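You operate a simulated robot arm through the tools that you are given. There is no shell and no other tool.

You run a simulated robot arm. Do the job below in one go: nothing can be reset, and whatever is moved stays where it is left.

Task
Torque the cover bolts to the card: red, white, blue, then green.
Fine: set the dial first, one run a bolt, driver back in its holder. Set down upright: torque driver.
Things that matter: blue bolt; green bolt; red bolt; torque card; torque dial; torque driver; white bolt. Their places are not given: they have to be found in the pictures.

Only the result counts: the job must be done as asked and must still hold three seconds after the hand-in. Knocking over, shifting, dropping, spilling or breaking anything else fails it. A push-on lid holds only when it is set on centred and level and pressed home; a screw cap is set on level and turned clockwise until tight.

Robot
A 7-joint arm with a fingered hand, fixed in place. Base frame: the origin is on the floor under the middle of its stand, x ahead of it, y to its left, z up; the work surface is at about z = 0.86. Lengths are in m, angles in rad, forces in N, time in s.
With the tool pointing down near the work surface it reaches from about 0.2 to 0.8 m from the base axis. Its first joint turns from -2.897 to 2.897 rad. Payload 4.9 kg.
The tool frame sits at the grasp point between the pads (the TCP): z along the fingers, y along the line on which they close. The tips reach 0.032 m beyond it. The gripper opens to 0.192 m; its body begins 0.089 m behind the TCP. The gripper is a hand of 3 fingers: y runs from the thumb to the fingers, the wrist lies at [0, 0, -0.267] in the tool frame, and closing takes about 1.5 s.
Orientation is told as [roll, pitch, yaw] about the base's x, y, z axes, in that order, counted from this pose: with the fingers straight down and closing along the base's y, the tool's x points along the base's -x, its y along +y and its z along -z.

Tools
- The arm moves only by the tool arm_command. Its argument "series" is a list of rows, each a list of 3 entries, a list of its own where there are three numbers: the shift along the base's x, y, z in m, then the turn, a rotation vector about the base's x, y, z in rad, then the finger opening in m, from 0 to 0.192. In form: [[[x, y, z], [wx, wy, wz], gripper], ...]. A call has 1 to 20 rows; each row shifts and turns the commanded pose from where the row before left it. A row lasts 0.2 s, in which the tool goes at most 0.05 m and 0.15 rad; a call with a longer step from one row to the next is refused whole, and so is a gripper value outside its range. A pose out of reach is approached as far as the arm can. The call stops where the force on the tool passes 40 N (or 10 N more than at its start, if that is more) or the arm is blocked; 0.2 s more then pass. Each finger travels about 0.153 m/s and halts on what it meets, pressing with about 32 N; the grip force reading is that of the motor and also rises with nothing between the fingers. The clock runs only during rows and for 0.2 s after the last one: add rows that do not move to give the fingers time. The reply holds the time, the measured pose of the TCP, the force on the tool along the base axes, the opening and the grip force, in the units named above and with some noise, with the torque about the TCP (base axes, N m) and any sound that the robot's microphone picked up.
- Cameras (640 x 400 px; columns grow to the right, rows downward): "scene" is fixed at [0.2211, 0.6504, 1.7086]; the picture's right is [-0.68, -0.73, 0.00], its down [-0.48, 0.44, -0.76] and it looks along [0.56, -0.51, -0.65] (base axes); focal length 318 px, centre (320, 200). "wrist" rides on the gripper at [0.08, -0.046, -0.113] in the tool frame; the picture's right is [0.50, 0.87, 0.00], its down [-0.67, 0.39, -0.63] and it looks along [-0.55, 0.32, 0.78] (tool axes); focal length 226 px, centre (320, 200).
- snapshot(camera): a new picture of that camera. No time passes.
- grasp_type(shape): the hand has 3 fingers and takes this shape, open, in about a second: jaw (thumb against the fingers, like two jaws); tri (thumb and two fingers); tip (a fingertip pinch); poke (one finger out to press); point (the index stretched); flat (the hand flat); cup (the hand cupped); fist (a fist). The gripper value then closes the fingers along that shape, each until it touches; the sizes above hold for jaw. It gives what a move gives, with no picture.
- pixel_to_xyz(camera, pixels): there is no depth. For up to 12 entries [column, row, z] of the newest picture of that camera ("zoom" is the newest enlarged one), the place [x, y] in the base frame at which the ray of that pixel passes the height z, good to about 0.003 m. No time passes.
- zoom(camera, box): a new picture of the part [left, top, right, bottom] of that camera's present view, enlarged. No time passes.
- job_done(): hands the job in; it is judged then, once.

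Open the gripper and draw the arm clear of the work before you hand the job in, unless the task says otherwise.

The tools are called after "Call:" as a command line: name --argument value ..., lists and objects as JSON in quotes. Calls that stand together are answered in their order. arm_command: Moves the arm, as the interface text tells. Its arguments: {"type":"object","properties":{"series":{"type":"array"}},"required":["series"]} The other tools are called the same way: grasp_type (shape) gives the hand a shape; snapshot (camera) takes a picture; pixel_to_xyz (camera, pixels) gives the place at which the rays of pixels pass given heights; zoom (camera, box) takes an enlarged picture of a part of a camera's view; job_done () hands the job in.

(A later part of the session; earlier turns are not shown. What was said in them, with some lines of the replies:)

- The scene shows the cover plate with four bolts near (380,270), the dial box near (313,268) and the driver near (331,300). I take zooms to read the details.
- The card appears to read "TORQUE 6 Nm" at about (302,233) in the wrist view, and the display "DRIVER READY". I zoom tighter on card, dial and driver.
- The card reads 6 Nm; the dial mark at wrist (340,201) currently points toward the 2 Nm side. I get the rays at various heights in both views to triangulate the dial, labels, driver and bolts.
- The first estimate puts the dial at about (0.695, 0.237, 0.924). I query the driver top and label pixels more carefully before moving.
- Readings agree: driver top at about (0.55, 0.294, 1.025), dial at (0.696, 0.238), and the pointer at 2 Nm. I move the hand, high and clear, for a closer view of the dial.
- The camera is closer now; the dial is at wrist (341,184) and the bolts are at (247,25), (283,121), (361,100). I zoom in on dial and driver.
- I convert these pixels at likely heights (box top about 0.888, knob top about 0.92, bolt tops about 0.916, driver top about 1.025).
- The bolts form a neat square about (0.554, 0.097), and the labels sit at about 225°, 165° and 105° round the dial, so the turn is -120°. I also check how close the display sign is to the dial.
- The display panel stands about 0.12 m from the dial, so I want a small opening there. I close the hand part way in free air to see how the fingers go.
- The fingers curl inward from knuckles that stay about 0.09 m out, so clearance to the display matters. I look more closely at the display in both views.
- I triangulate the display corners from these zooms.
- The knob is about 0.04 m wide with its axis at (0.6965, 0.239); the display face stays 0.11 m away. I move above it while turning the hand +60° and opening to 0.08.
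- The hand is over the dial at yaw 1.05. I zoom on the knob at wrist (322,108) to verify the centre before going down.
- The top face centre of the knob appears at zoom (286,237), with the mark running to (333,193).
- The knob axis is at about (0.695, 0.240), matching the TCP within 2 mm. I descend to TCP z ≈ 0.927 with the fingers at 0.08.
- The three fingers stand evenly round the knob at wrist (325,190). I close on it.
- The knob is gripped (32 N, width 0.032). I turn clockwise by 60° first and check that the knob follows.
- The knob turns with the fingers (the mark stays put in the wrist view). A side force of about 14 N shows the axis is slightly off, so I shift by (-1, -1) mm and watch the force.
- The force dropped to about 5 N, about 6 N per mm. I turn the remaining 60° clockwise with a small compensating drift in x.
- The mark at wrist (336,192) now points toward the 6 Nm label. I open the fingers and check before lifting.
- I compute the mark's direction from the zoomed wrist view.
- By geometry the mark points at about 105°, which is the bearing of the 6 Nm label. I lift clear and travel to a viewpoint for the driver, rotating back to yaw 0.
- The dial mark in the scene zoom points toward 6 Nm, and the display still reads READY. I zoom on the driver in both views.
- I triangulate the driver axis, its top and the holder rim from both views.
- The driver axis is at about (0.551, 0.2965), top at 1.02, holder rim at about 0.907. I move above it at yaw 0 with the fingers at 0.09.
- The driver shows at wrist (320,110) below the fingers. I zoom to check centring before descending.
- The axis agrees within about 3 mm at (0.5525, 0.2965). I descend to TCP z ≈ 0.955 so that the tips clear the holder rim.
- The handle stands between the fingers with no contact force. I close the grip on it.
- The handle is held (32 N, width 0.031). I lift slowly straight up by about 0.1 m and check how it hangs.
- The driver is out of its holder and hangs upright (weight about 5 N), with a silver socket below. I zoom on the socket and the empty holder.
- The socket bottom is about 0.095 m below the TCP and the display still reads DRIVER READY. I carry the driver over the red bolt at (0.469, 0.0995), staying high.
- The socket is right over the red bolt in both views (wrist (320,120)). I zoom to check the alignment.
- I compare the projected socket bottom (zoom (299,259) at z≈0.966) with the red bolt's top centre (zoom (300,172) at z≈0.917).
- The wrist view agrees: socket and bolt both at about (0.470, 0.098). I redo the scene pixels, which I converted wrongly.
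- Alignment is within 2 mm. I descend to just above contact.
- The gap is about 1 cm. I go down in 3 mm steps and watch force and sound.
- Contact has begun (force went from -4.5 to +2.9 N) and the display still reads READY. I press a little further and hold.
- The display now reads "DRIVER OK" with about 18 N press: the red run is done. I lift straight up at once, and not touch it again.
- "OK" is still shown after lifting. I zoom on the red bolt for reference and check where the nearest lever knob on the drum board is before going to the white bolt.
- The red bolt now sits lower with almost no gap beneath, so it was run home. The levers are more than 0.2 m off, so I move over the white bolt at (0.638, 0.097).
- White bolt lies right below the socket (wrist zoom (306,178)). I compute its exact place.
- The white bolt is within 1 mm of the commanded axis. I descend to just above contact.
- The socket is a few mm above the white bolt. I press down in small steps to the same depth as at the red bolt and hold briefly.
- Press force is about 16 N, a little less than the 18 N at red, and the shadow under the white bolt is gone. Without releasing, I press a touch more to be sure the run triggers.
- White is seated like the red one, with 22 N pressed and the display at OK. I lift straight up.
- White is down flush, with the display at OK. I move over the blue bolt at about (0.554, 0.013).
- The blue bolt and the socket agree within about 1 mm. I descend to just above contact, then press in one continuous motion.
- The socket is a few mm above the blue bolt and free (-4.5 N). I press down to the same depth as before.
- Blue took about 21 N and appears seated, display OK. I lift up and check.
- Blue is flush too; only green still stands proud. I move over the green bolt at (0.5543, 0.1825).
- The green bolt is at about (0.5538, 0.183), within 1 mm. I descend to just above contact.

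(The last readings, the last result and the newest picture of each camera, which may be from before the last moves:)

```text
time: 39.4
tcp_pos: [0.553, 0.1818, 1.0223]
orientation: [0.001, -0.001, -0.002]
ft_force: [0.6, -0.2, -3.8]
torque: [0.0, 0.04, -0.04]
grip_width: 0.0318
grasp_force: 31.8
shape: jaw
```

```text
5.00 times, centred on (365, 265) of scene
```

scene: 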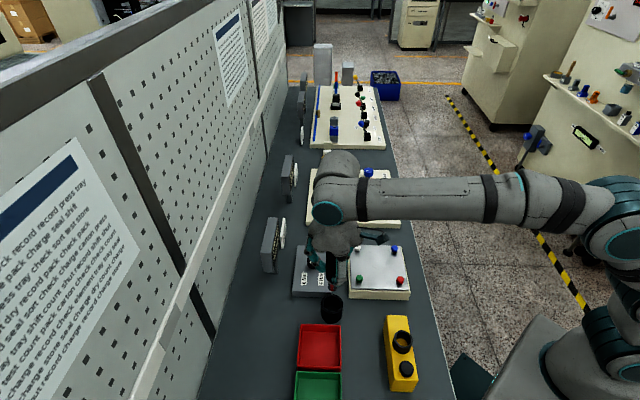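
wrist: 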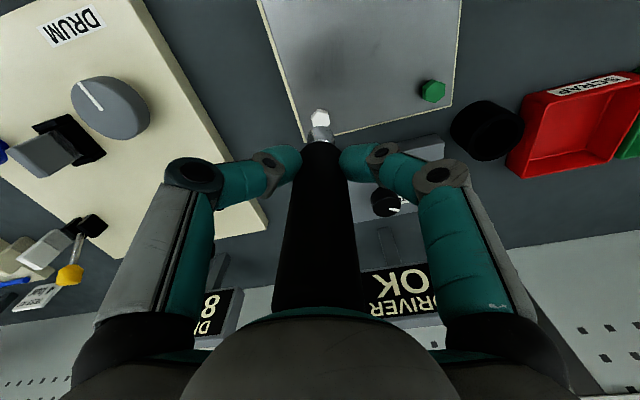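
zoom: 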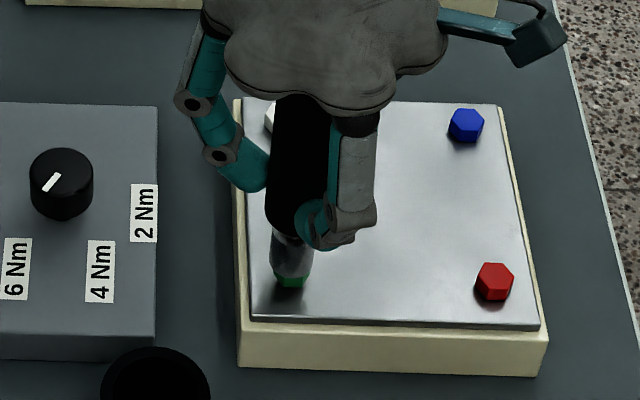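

The socket covers the green bolt from above and is still free. I press to the same depth and hold.

Call:
arm_command --series '[[[0, 0, -0.003], [0, 0, 0], 0.02], [[0, 0, -0.003], [0, 0, 0], 0.02], [[0, 0, -0.002], [0, 0, 0], 0.02], [[0, 0, -0.001], [0, 0, 0], 0.02], [[0, 0, -0.001], [0, 0, 0], 0.02], [[0, 0, -0.001], [0, 0, 0], 0.02], [[0, 0, 0], [0, 0, 0], 0.02]]'

Call:
zoom --camera "scene" --box '[320, 225, 410, 305]'

Call:
zoom --camera "scene" --box '[255, 205, 305, 285]'

```text
time: 41.0
tcp_pos: [0.5537, 0.1831, 1.0119]
orientation: [0.001, -0.003, 0.001]
ft_force: [-0.6, 0.0, 13.9]
torque: [-0.02, 0.04, -0.03]
grip_width: 0.0319
grasp_force: 31.9
shape: jaw
```

```text
5.00 times, centred on (365, 265) of scene
```

zoom: 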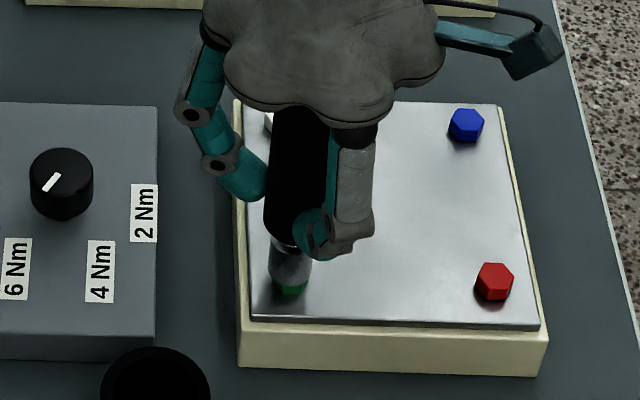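

```text
5.00 times, centred on (280, 245) of scene
```

zoom: 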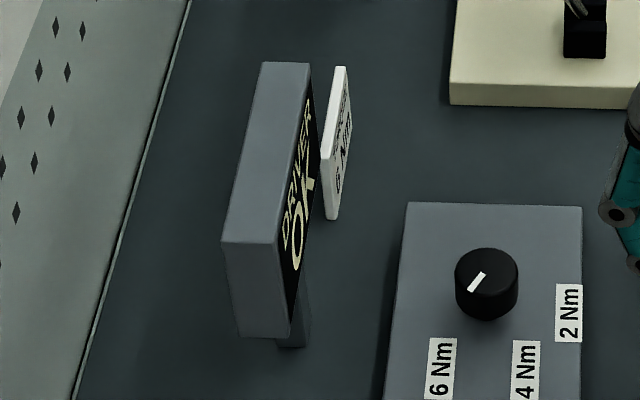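

Green has about 18 N, the same as red at its OK. I press a hair more without releasing, as for white and blue.

Call:
arm_command --series '[[[0, 0, -0.0006], [0, 0, 0], 0.02], [[0, 0, 0], [0, 0, 0], 0.02]]'

```text
time: 41.6
tcp_pos: [0.5539, 0.1837, 1.0125]
orientation: [0.002, -0.004, 0.0]
ft_force: [-0.6, 0.1, 20.7]
torque: [-0.04, 0.08, 0.01]
grip_width: 0.0318
grasp_force: 32.6
shape: jaw
```

Press force is now about 25 N. I lift straight up and inspect all four bolts and the display.

Call:
arm_command --series '[[[0, 0, 0.01], [0, 0, 0], 0.02], [[0, 0, 0.02], [0, 0, 0], 0.02], [[0, 0, 0.02], [0, 0, 0], 0.02], [[0, 0, 0.025], [0, 0, 0], 0.02], [[0, 0, 0], [0, 0, 0], 0.02]]'

Call:
zoom --camera "scene" --box '[320, 215, 420, 305]'

Call:
snapshot --camera "wrist"

Call:
zoom --camera "wrist" --box '[280, 90, 370, 170]'

```text
time: 42.8
tcp_pos: [0.5528, 0.1829, 1.0851]
orientation: [0.001, 0.001, 0.0]
ft_force: [0.0, -0.2, -3.9]
torque: [0.0, 0.01, -0.01]
grip_width: 0.0318
grasp_force: 32.6
shape: jaw
```

```text
4.44 times, centred on (370, 260) of scene
```

zoom: 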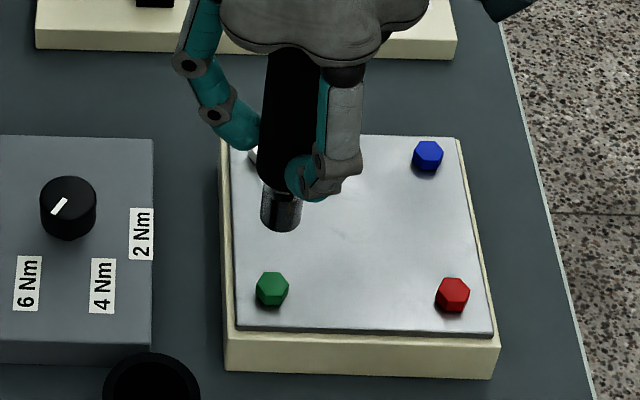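

```text
taken
```

wrist: 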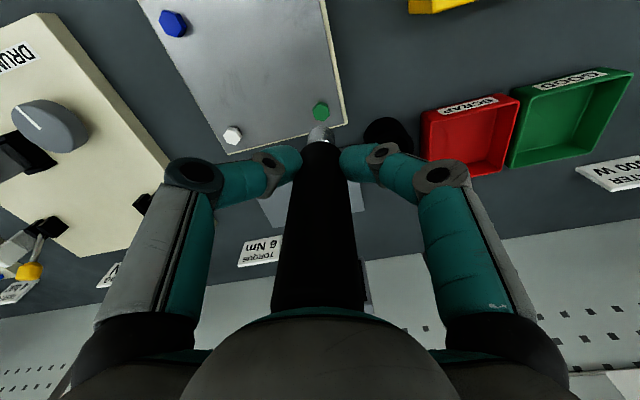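

```text
5.00 times, centred on (325, 130) of wrist
```

zoom: 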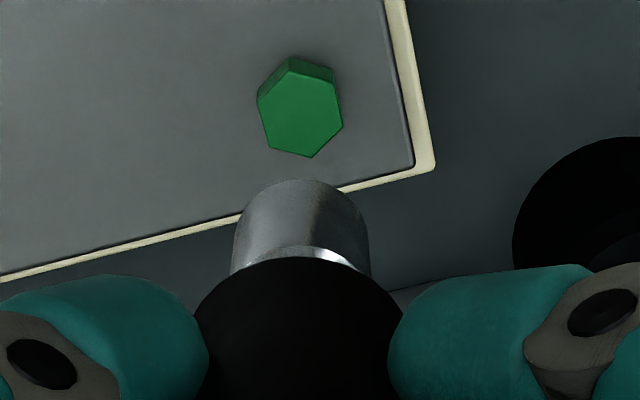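

All four bolts sit flush now. I carry the driver back above its holder at the recorded pick-up point (0.552, 0.296).

Call:
arm_command --series '[[[-0.0003, 0.0284, 0], [0, 0, 0], 0.02], [[-0.0004, 0.0284, 0], [0, 0, 0], 0.02], [[-0.0004, 0.0284, 0], [0, 0, 0], 0.02], [[-0.0004, 0.0283, 0], [0, 0, 0], 0.02], [[0, 0, 0], [0, 0, 0], 0.02]]'

Call:
zoom --camera "scene" --box '[295, 240, 375, 330]'

Call:
zoom --camera "wrist" --box '[270, 60, 380, 170]'

Call:
snapshot --camera "wrist"

```text
time: 44.0
tcp_pos: [0.5526, 0.2964, 1.0849]
orientation: [0.001, 0.0, -0.001]
ft_force: [0.0, 0.0, -3.5]
torque: [0.0, -0.02, -0.01]
grip_width: 0.0319
grasp_force: 32.1
shape: jaw
```

```text
4.44 times, centred on (335, 285) of scene
```

zoom: 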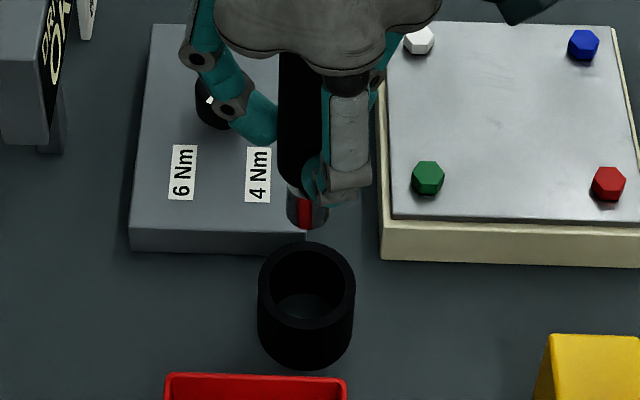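

```text
3.64 times, centred on (325, 115) of wrist
```

zoom: 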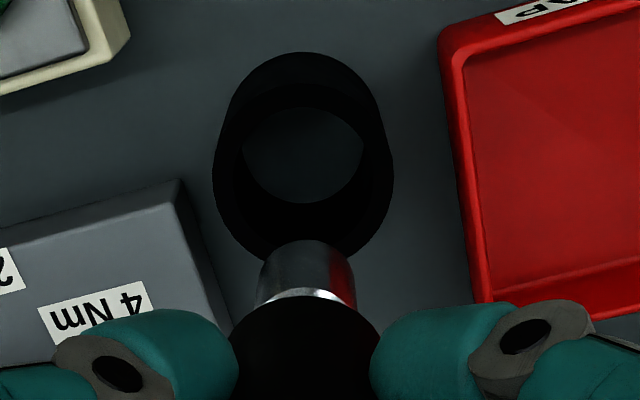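

```text
taken
```

wrist: 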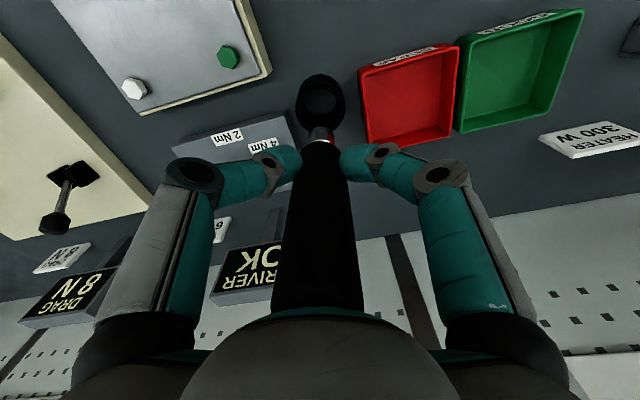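

I check the holder's centre by triangulating its rim: scene (331.9,303.7) and wrist (320.3,107.3).

Call:
pixel_to_xyz --camera "scene" --pixels '[[331.85, 303.7, 0.9], [331.85, 303.7, 0.92], [331.85, 287, 0.99]]'

Call:
pixel_to_xyz --camera "wrist" --pixels '[[320.3, 107.3, 0.9], [320.3, 107.3, 0.92], [322, 138.5, 0.99]]'

```text
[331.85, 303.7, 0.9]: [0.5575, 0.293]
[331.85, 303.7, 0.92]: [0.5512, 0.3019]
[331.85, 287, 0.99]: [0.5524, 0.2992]
```

```text
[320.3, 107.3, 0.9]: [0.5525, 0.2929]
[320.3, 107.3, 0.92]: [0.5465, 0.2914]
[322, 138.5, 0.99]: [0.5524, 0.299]
```

The driver hangs in the hand exactly as after pick-up (same pixels), so I lower it at the pick-up position, checking force part way.

Call:
arm_command --series '[[[0, 0, -0.03], [0, 0, 0], 0.02], [[0, 0, -0.03], [0, 0, 0], 0.02], [[0, 0, -0.015], [0, 0, 0], 0.02], [[0, 0, -0.012], [0, 0, 0], 0.02], [[0, 0, -0.012], [0, 0, 0], 0.02], [[0, 0, 0], [0, 0, 0], 0.02]]'

Call:
zoom --camera "scene" --box '[295, 240, 375, 330]'

Call:
zoom --camera "wrist" --box '[270, 80, 380, 190]'

```text
time: 45.4
tcp_pos: [0.5522, 0.296, 0.9856]
orientation: [0.0, -0.001, -0.001]
ft_force: [-0.2, -0.2, -4.9]
torque: [-0.02, 0.0, 0.02]
grip_width: 0.0319
grasp_force: 32.1
shape: jaw
```

```text
4.44 times, centred on (335, 285) of scene
```

zoom: 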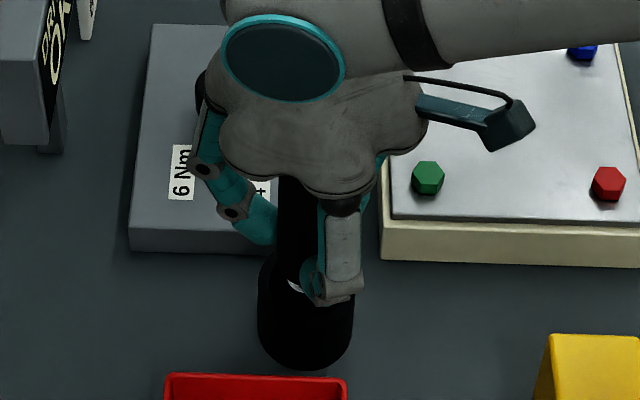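

```text
3.64 times, centred on (325, 135) of wrist
```

zoom: 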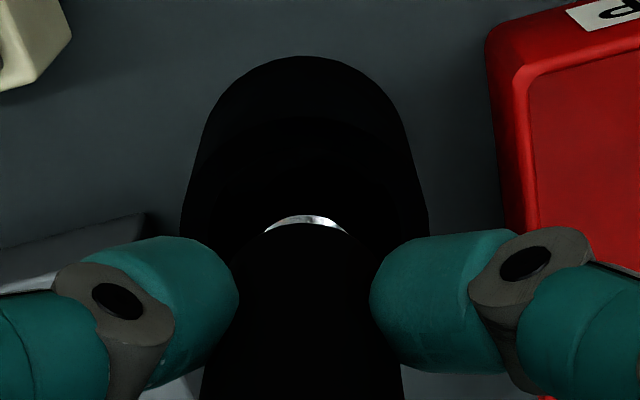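

The socket is inside the ring with no contact. I go on down to near the pick-up height.

Call:
arm_command --series '[[[0, 0, -0.01], [0, 0, 0], 0.02], [[0, 0, -0.01], [0, 0, 0], 0.02], [[0, 0, -0.005], [0, 0, 0], 0.02], [[0, 0, -0.003], [0, 0, 0], 0.02], [[0, 0, 0], [0, 0, 0], 0.02]]'

```text
time: 46.6
tcp_pos: [0.5525, 0.2961, 0.9583]
orientation: [-0.001, -0.001, -0.004]
ft_force: [-1.2, 0.1, -4.7]
torque: [0.0, -0.01, 0.03]
grip_width: 0.0317
grasp_force: 32.4
shape: jaw
```

Still the full weight (-4.7 N) at z = 0.958. I lower in 1 mm steps until the table takes the weight.

Call:
arm_command --series '[[[0, 0, -0.001], [0, 0, 0], 0.02], [[0, 0, -0.001], [0, 0, 0], 0.02], [[0, 0, 0], [0, 0, 0], 0.02]]'

```text
time: 47.4
tcp_pos: [0.5518, 0.2961, 0.9561]
orientation: [-0.001, 0.0, -0.002]
ft_force: [1.0, 0.2, -3.2]
torque: [0.0, -0.01, 0.01]
grip_width: 0.0319
grasp_force: 32.2
shape: jaw
```

Call:
arm_command --series '[[[0, 0, -0.0007], [0, 0, 0], 0.02], [[0, 0, -0.0005], [0, 0, 0], 0.02], [[0, 0, 0], [0, 0, 0], 0.02]]'

Call:
zoom --camera "scene" --box '[295, 240, 375, 330]'

Call:
zoom --camera "wrist" --box '[270, 80, 380, 190]'

```text
time: 48.2
tcp_pos: [0.5513, 0.297, 0.9553]
orientation: [0.0, 0.0, -0.002]
ft_force: [1.0, -0.3, -3.9]
torque: [0.0, -0.02, 0.01]
grip_width: 0.0316
grasp_force: 31.8
shape: jaw
```

```text
4.44 times, centred on (335, 285) of scene
```

zoom: 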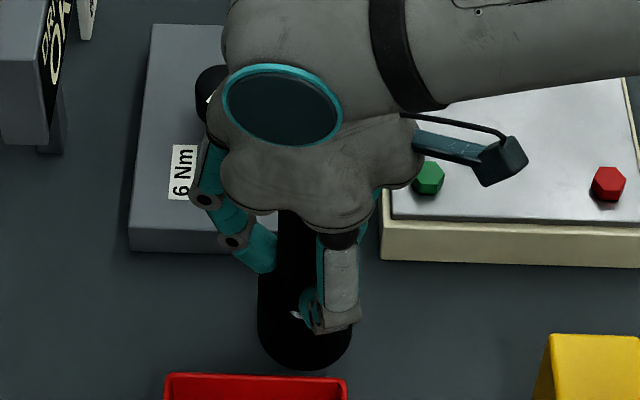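

```text
3.64 times, centred on (325, 135) of wrist
```

zoom: 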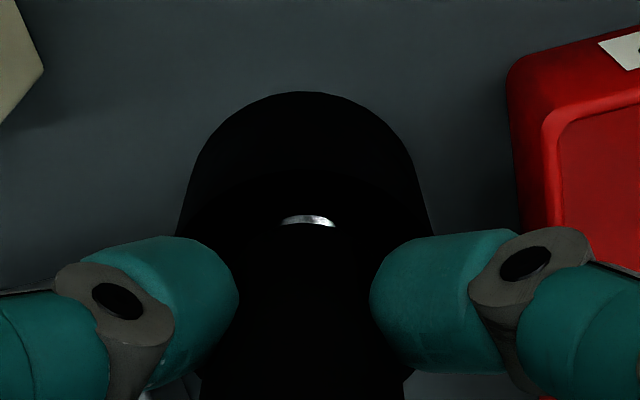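

Force is still near the full weight (-3.9 N), so the driver sits a little higher in the hand than at pick-up. I keep lowering in small steps.

Call:
arm_command --series '[[[0, 0, -0.001], [0, 0, 0], 0.02], [[0, 0, 0], [0, 0, 0], 0.02]]'

```text
time: 48.8
tcp_pos: [0.5517, 0.2965, 0.9548]
orientation: [-0.002, -0.001, -0.001]
ft_force: [-0.8, 0.2, -1.8]
torque: [-0.05, 0.03, -0.03]
grip_width: 0.0319
grasp_force: 32.2
shape: jaw
```

Call:
arm_command --series '[[[0, 0, -0.0006], [0, 0, 0], 0.02], [[0, 0, 0], [0, 0, 0], 0.02]]'

```text
time: 49.4
tcp_pos: [0.5529, 0.2967, 0.9548]
orientation: [-0.001, -0.001, 0.0]
ft_force: [-1.3, 0.4, 3.7]
torque: [-0.04, 0.07, 0.0]
grip_width: 0.0317
grasp_force: 32.4
shape: jaw
```

The table now carries the driver (+3.7 N). I back off half a millimetre and open the fingers gently.

Call:
arm_command --series '[[[0, 0, 0.0006], [0, 0, 0], 0.02], [[0, 0, 0], [0, 0, 0], 0.035], [[0, 0, 0], [0, 0, 0], 0.045], [[0, 0, 0], [0, 0, 0], 0.06], [[0, 0, 0], [0, 0, 0], 0.08], [[0, 0, 0], [0, 0, 0], 0.09], [[0, 0, 0], [0, 0, 0], 0.09], [[0, 0, 0], [0, 0, 0], 0.09]]'

Call:
snapshot --camera "wrist"

Call:
zoom --camera "scene" --box '[295, 240, 375, 330]'

```text
time: 51.2
tcp_pos: [0.5518, 0.2961, 0.9536]
orientation: [-0.001, -0.002, 0.0]
ft_force: [0.5, -0.2, 0.0]
torque: [0.02, 0.01, 0.01]
grip_width: 0.0896
grasp_force: 0.1
shape: jaw
```

```text
taken
```

wrist: 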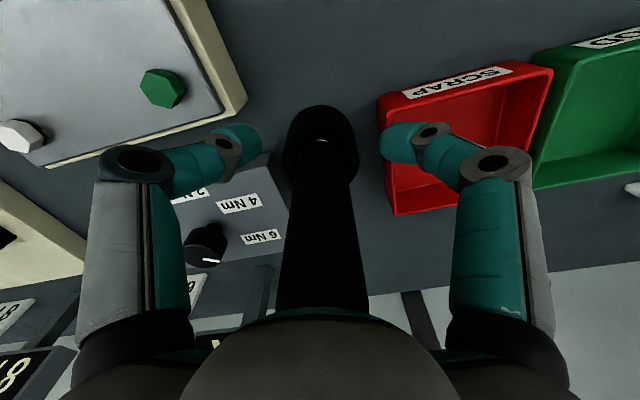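

```text
4.44 times, centred on (335, 285) of scene
```

zoom: 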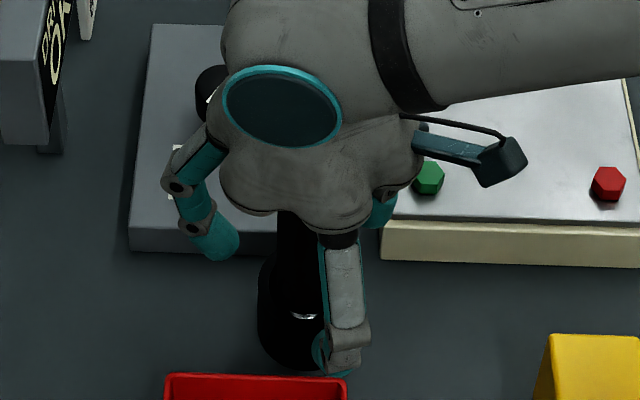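

The fingers are open and the driver stands by itself (0 N). I withdraw straight up, then back off toward the robot.

Call:
arm_command --series '[[[0, 0, 0.02], [0, 0, 0], 0.09], [[0, 0, 0.03], [0, 0, 0], 0.09], [[0, 0, 0.04], [0, 0, 0], 0.09], [[0, 0, 0.045], [0, 0, 0], 0.09], [[0, 0, 0.045], [0, 0, 0], 0.09], [[0, 0, 0.04], [0, 0, 0], 0.09], [[-0.03, -0.03, 0.02], [0, 0, 0], 0.12], [[-0.03, -0.03, 0.02], [0, 0, 0], 0.16], [[-0.03, -0.03, 0.02], [0, 0, 0], 0.192], [[-0.03, -0.03, 0.01], [0, 0, 0], 0.192], [[0, -0.04, 0], [0, 0, 0], 0.192], [[0, 0, 0], [0, 0, 0], 0.192]]'

Call:
snapshot --camera "scene"

Call:
zoom --camera "scene" --box '[250, 200, 430, 330]'

Call:
snapshot --camera "wrist"

```text
time: 53.8
tcp_pos: [0.432, 0.1371, 1.2446]
orientation: [0.0, 0.0, -0.004]
ft_force: [-0.1, -0.5, -0.6]
torque: [0.0, -0.01, -0.01]
grip_width: 0.1918
grasp_force: 0.1
shape: jaw
```

```text
taken
```

scene: 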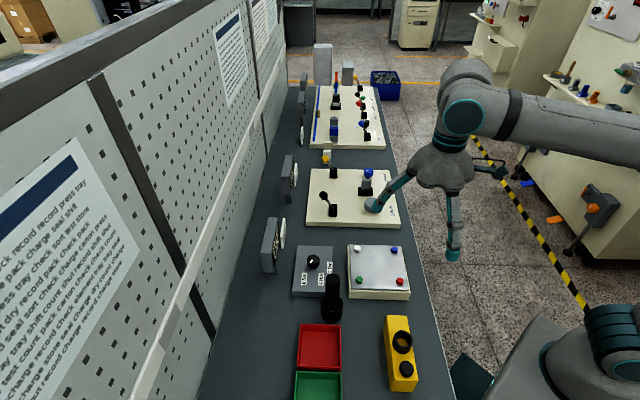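

```text
3.08 times, centred on (340, 265) of scene
```

zoom: 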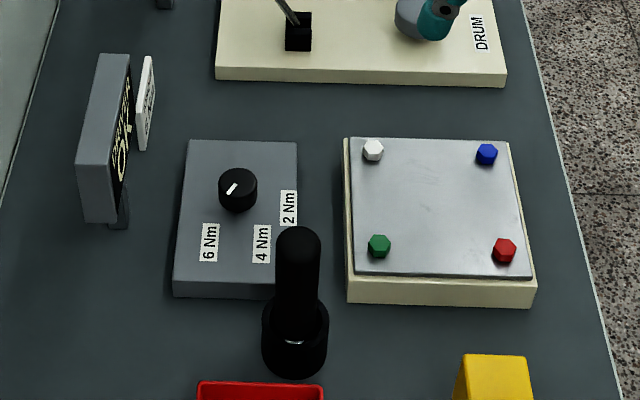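

```text
taken
```

wrist: 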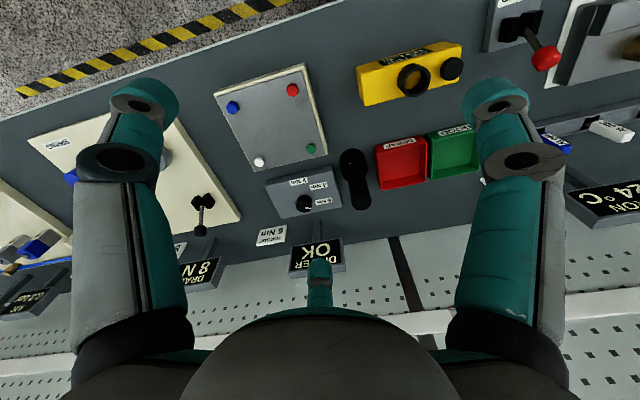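

The driver stands upright in its holder and the hand is clear. One last close look at bolts, dial and driver.

Call:
zoom --camera "scene" --box '[340, 235, 420, 305]'

Call:
zoom --camera "wrist" --box '[250, 140, 400, 290]'

Call:
zoom --camera "wrist" --box '[205, 55, 345, 175]'

Call:
zoom --camera "scene" --box '[300, 260, 370, 330]'

```text
5.71 times, centred on (380, 270) of scene
```

zoom: 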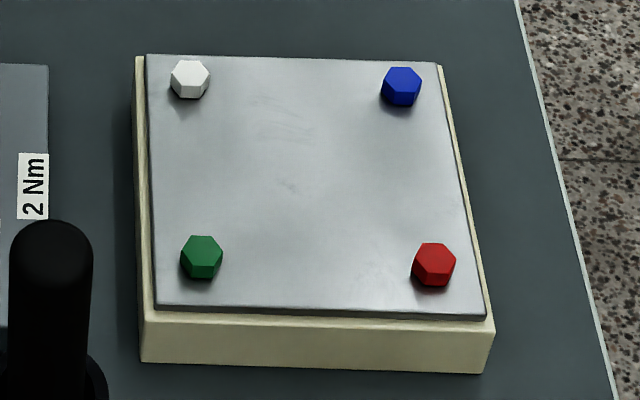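

```text
2.67 times, centred on (325, 215) of wrist
```

zoom: 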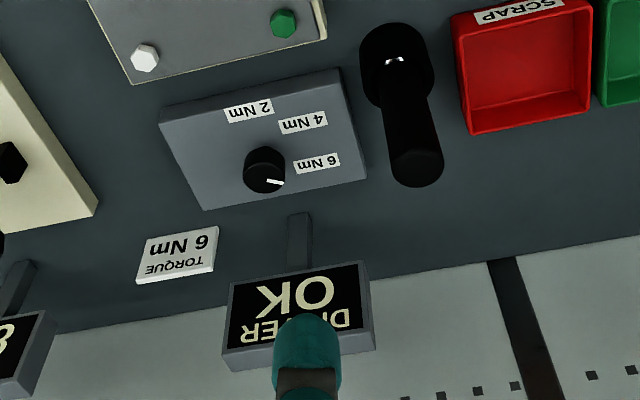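

```text
3.33 times, centred on (275, 115) of wrist
```

zoom: 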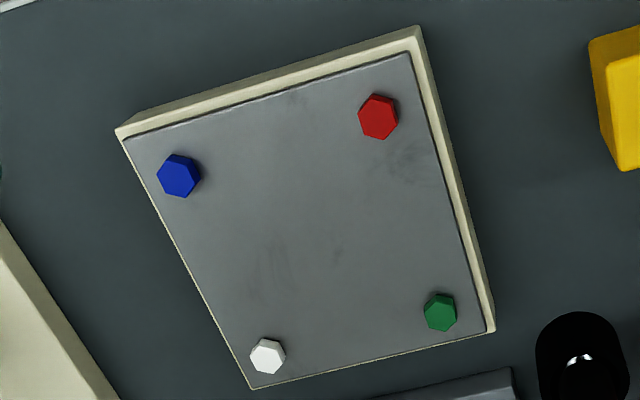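

```text
5.71 times, centred on (335, 295) of scene
```

zoom: 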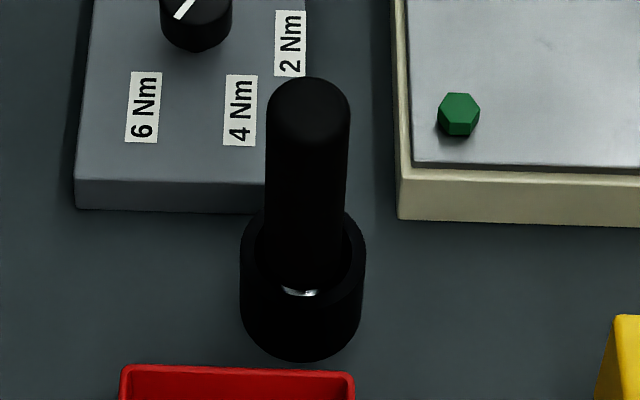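

All four bolts are seated, the display reads DRIVER OK and the dial points to 6 Nm. The driver stands upright in its holder just as at the start, with the hand open and clear, so I hand the job in.

Call:
job_done

```text
The job is handed in.
```

The cover bolts are torqued in the order red, white, blue, green, and the job is handed in; no verdict has come back.

- **Dial:** set to 6 Nm first, as the card asks. The mark measures about 105°, which is where the 6 Nm label sits.
- **Bolts:** one press each, never released and pressed again. Red changed the display from "DRIVER READY" to "DRIVER OK".
- **White, blue and green:** the display stayed at "OK" throughout, so it did not confirm each of these separately. All three took about as much force as red or more, and sit flush as red does. They stood slightly proud before.
- **Driver:** back in its holder and upright, looking the same as at the start. The hand is open and clear of the work.

I saw nothing else moved or knocked in the final pictures.
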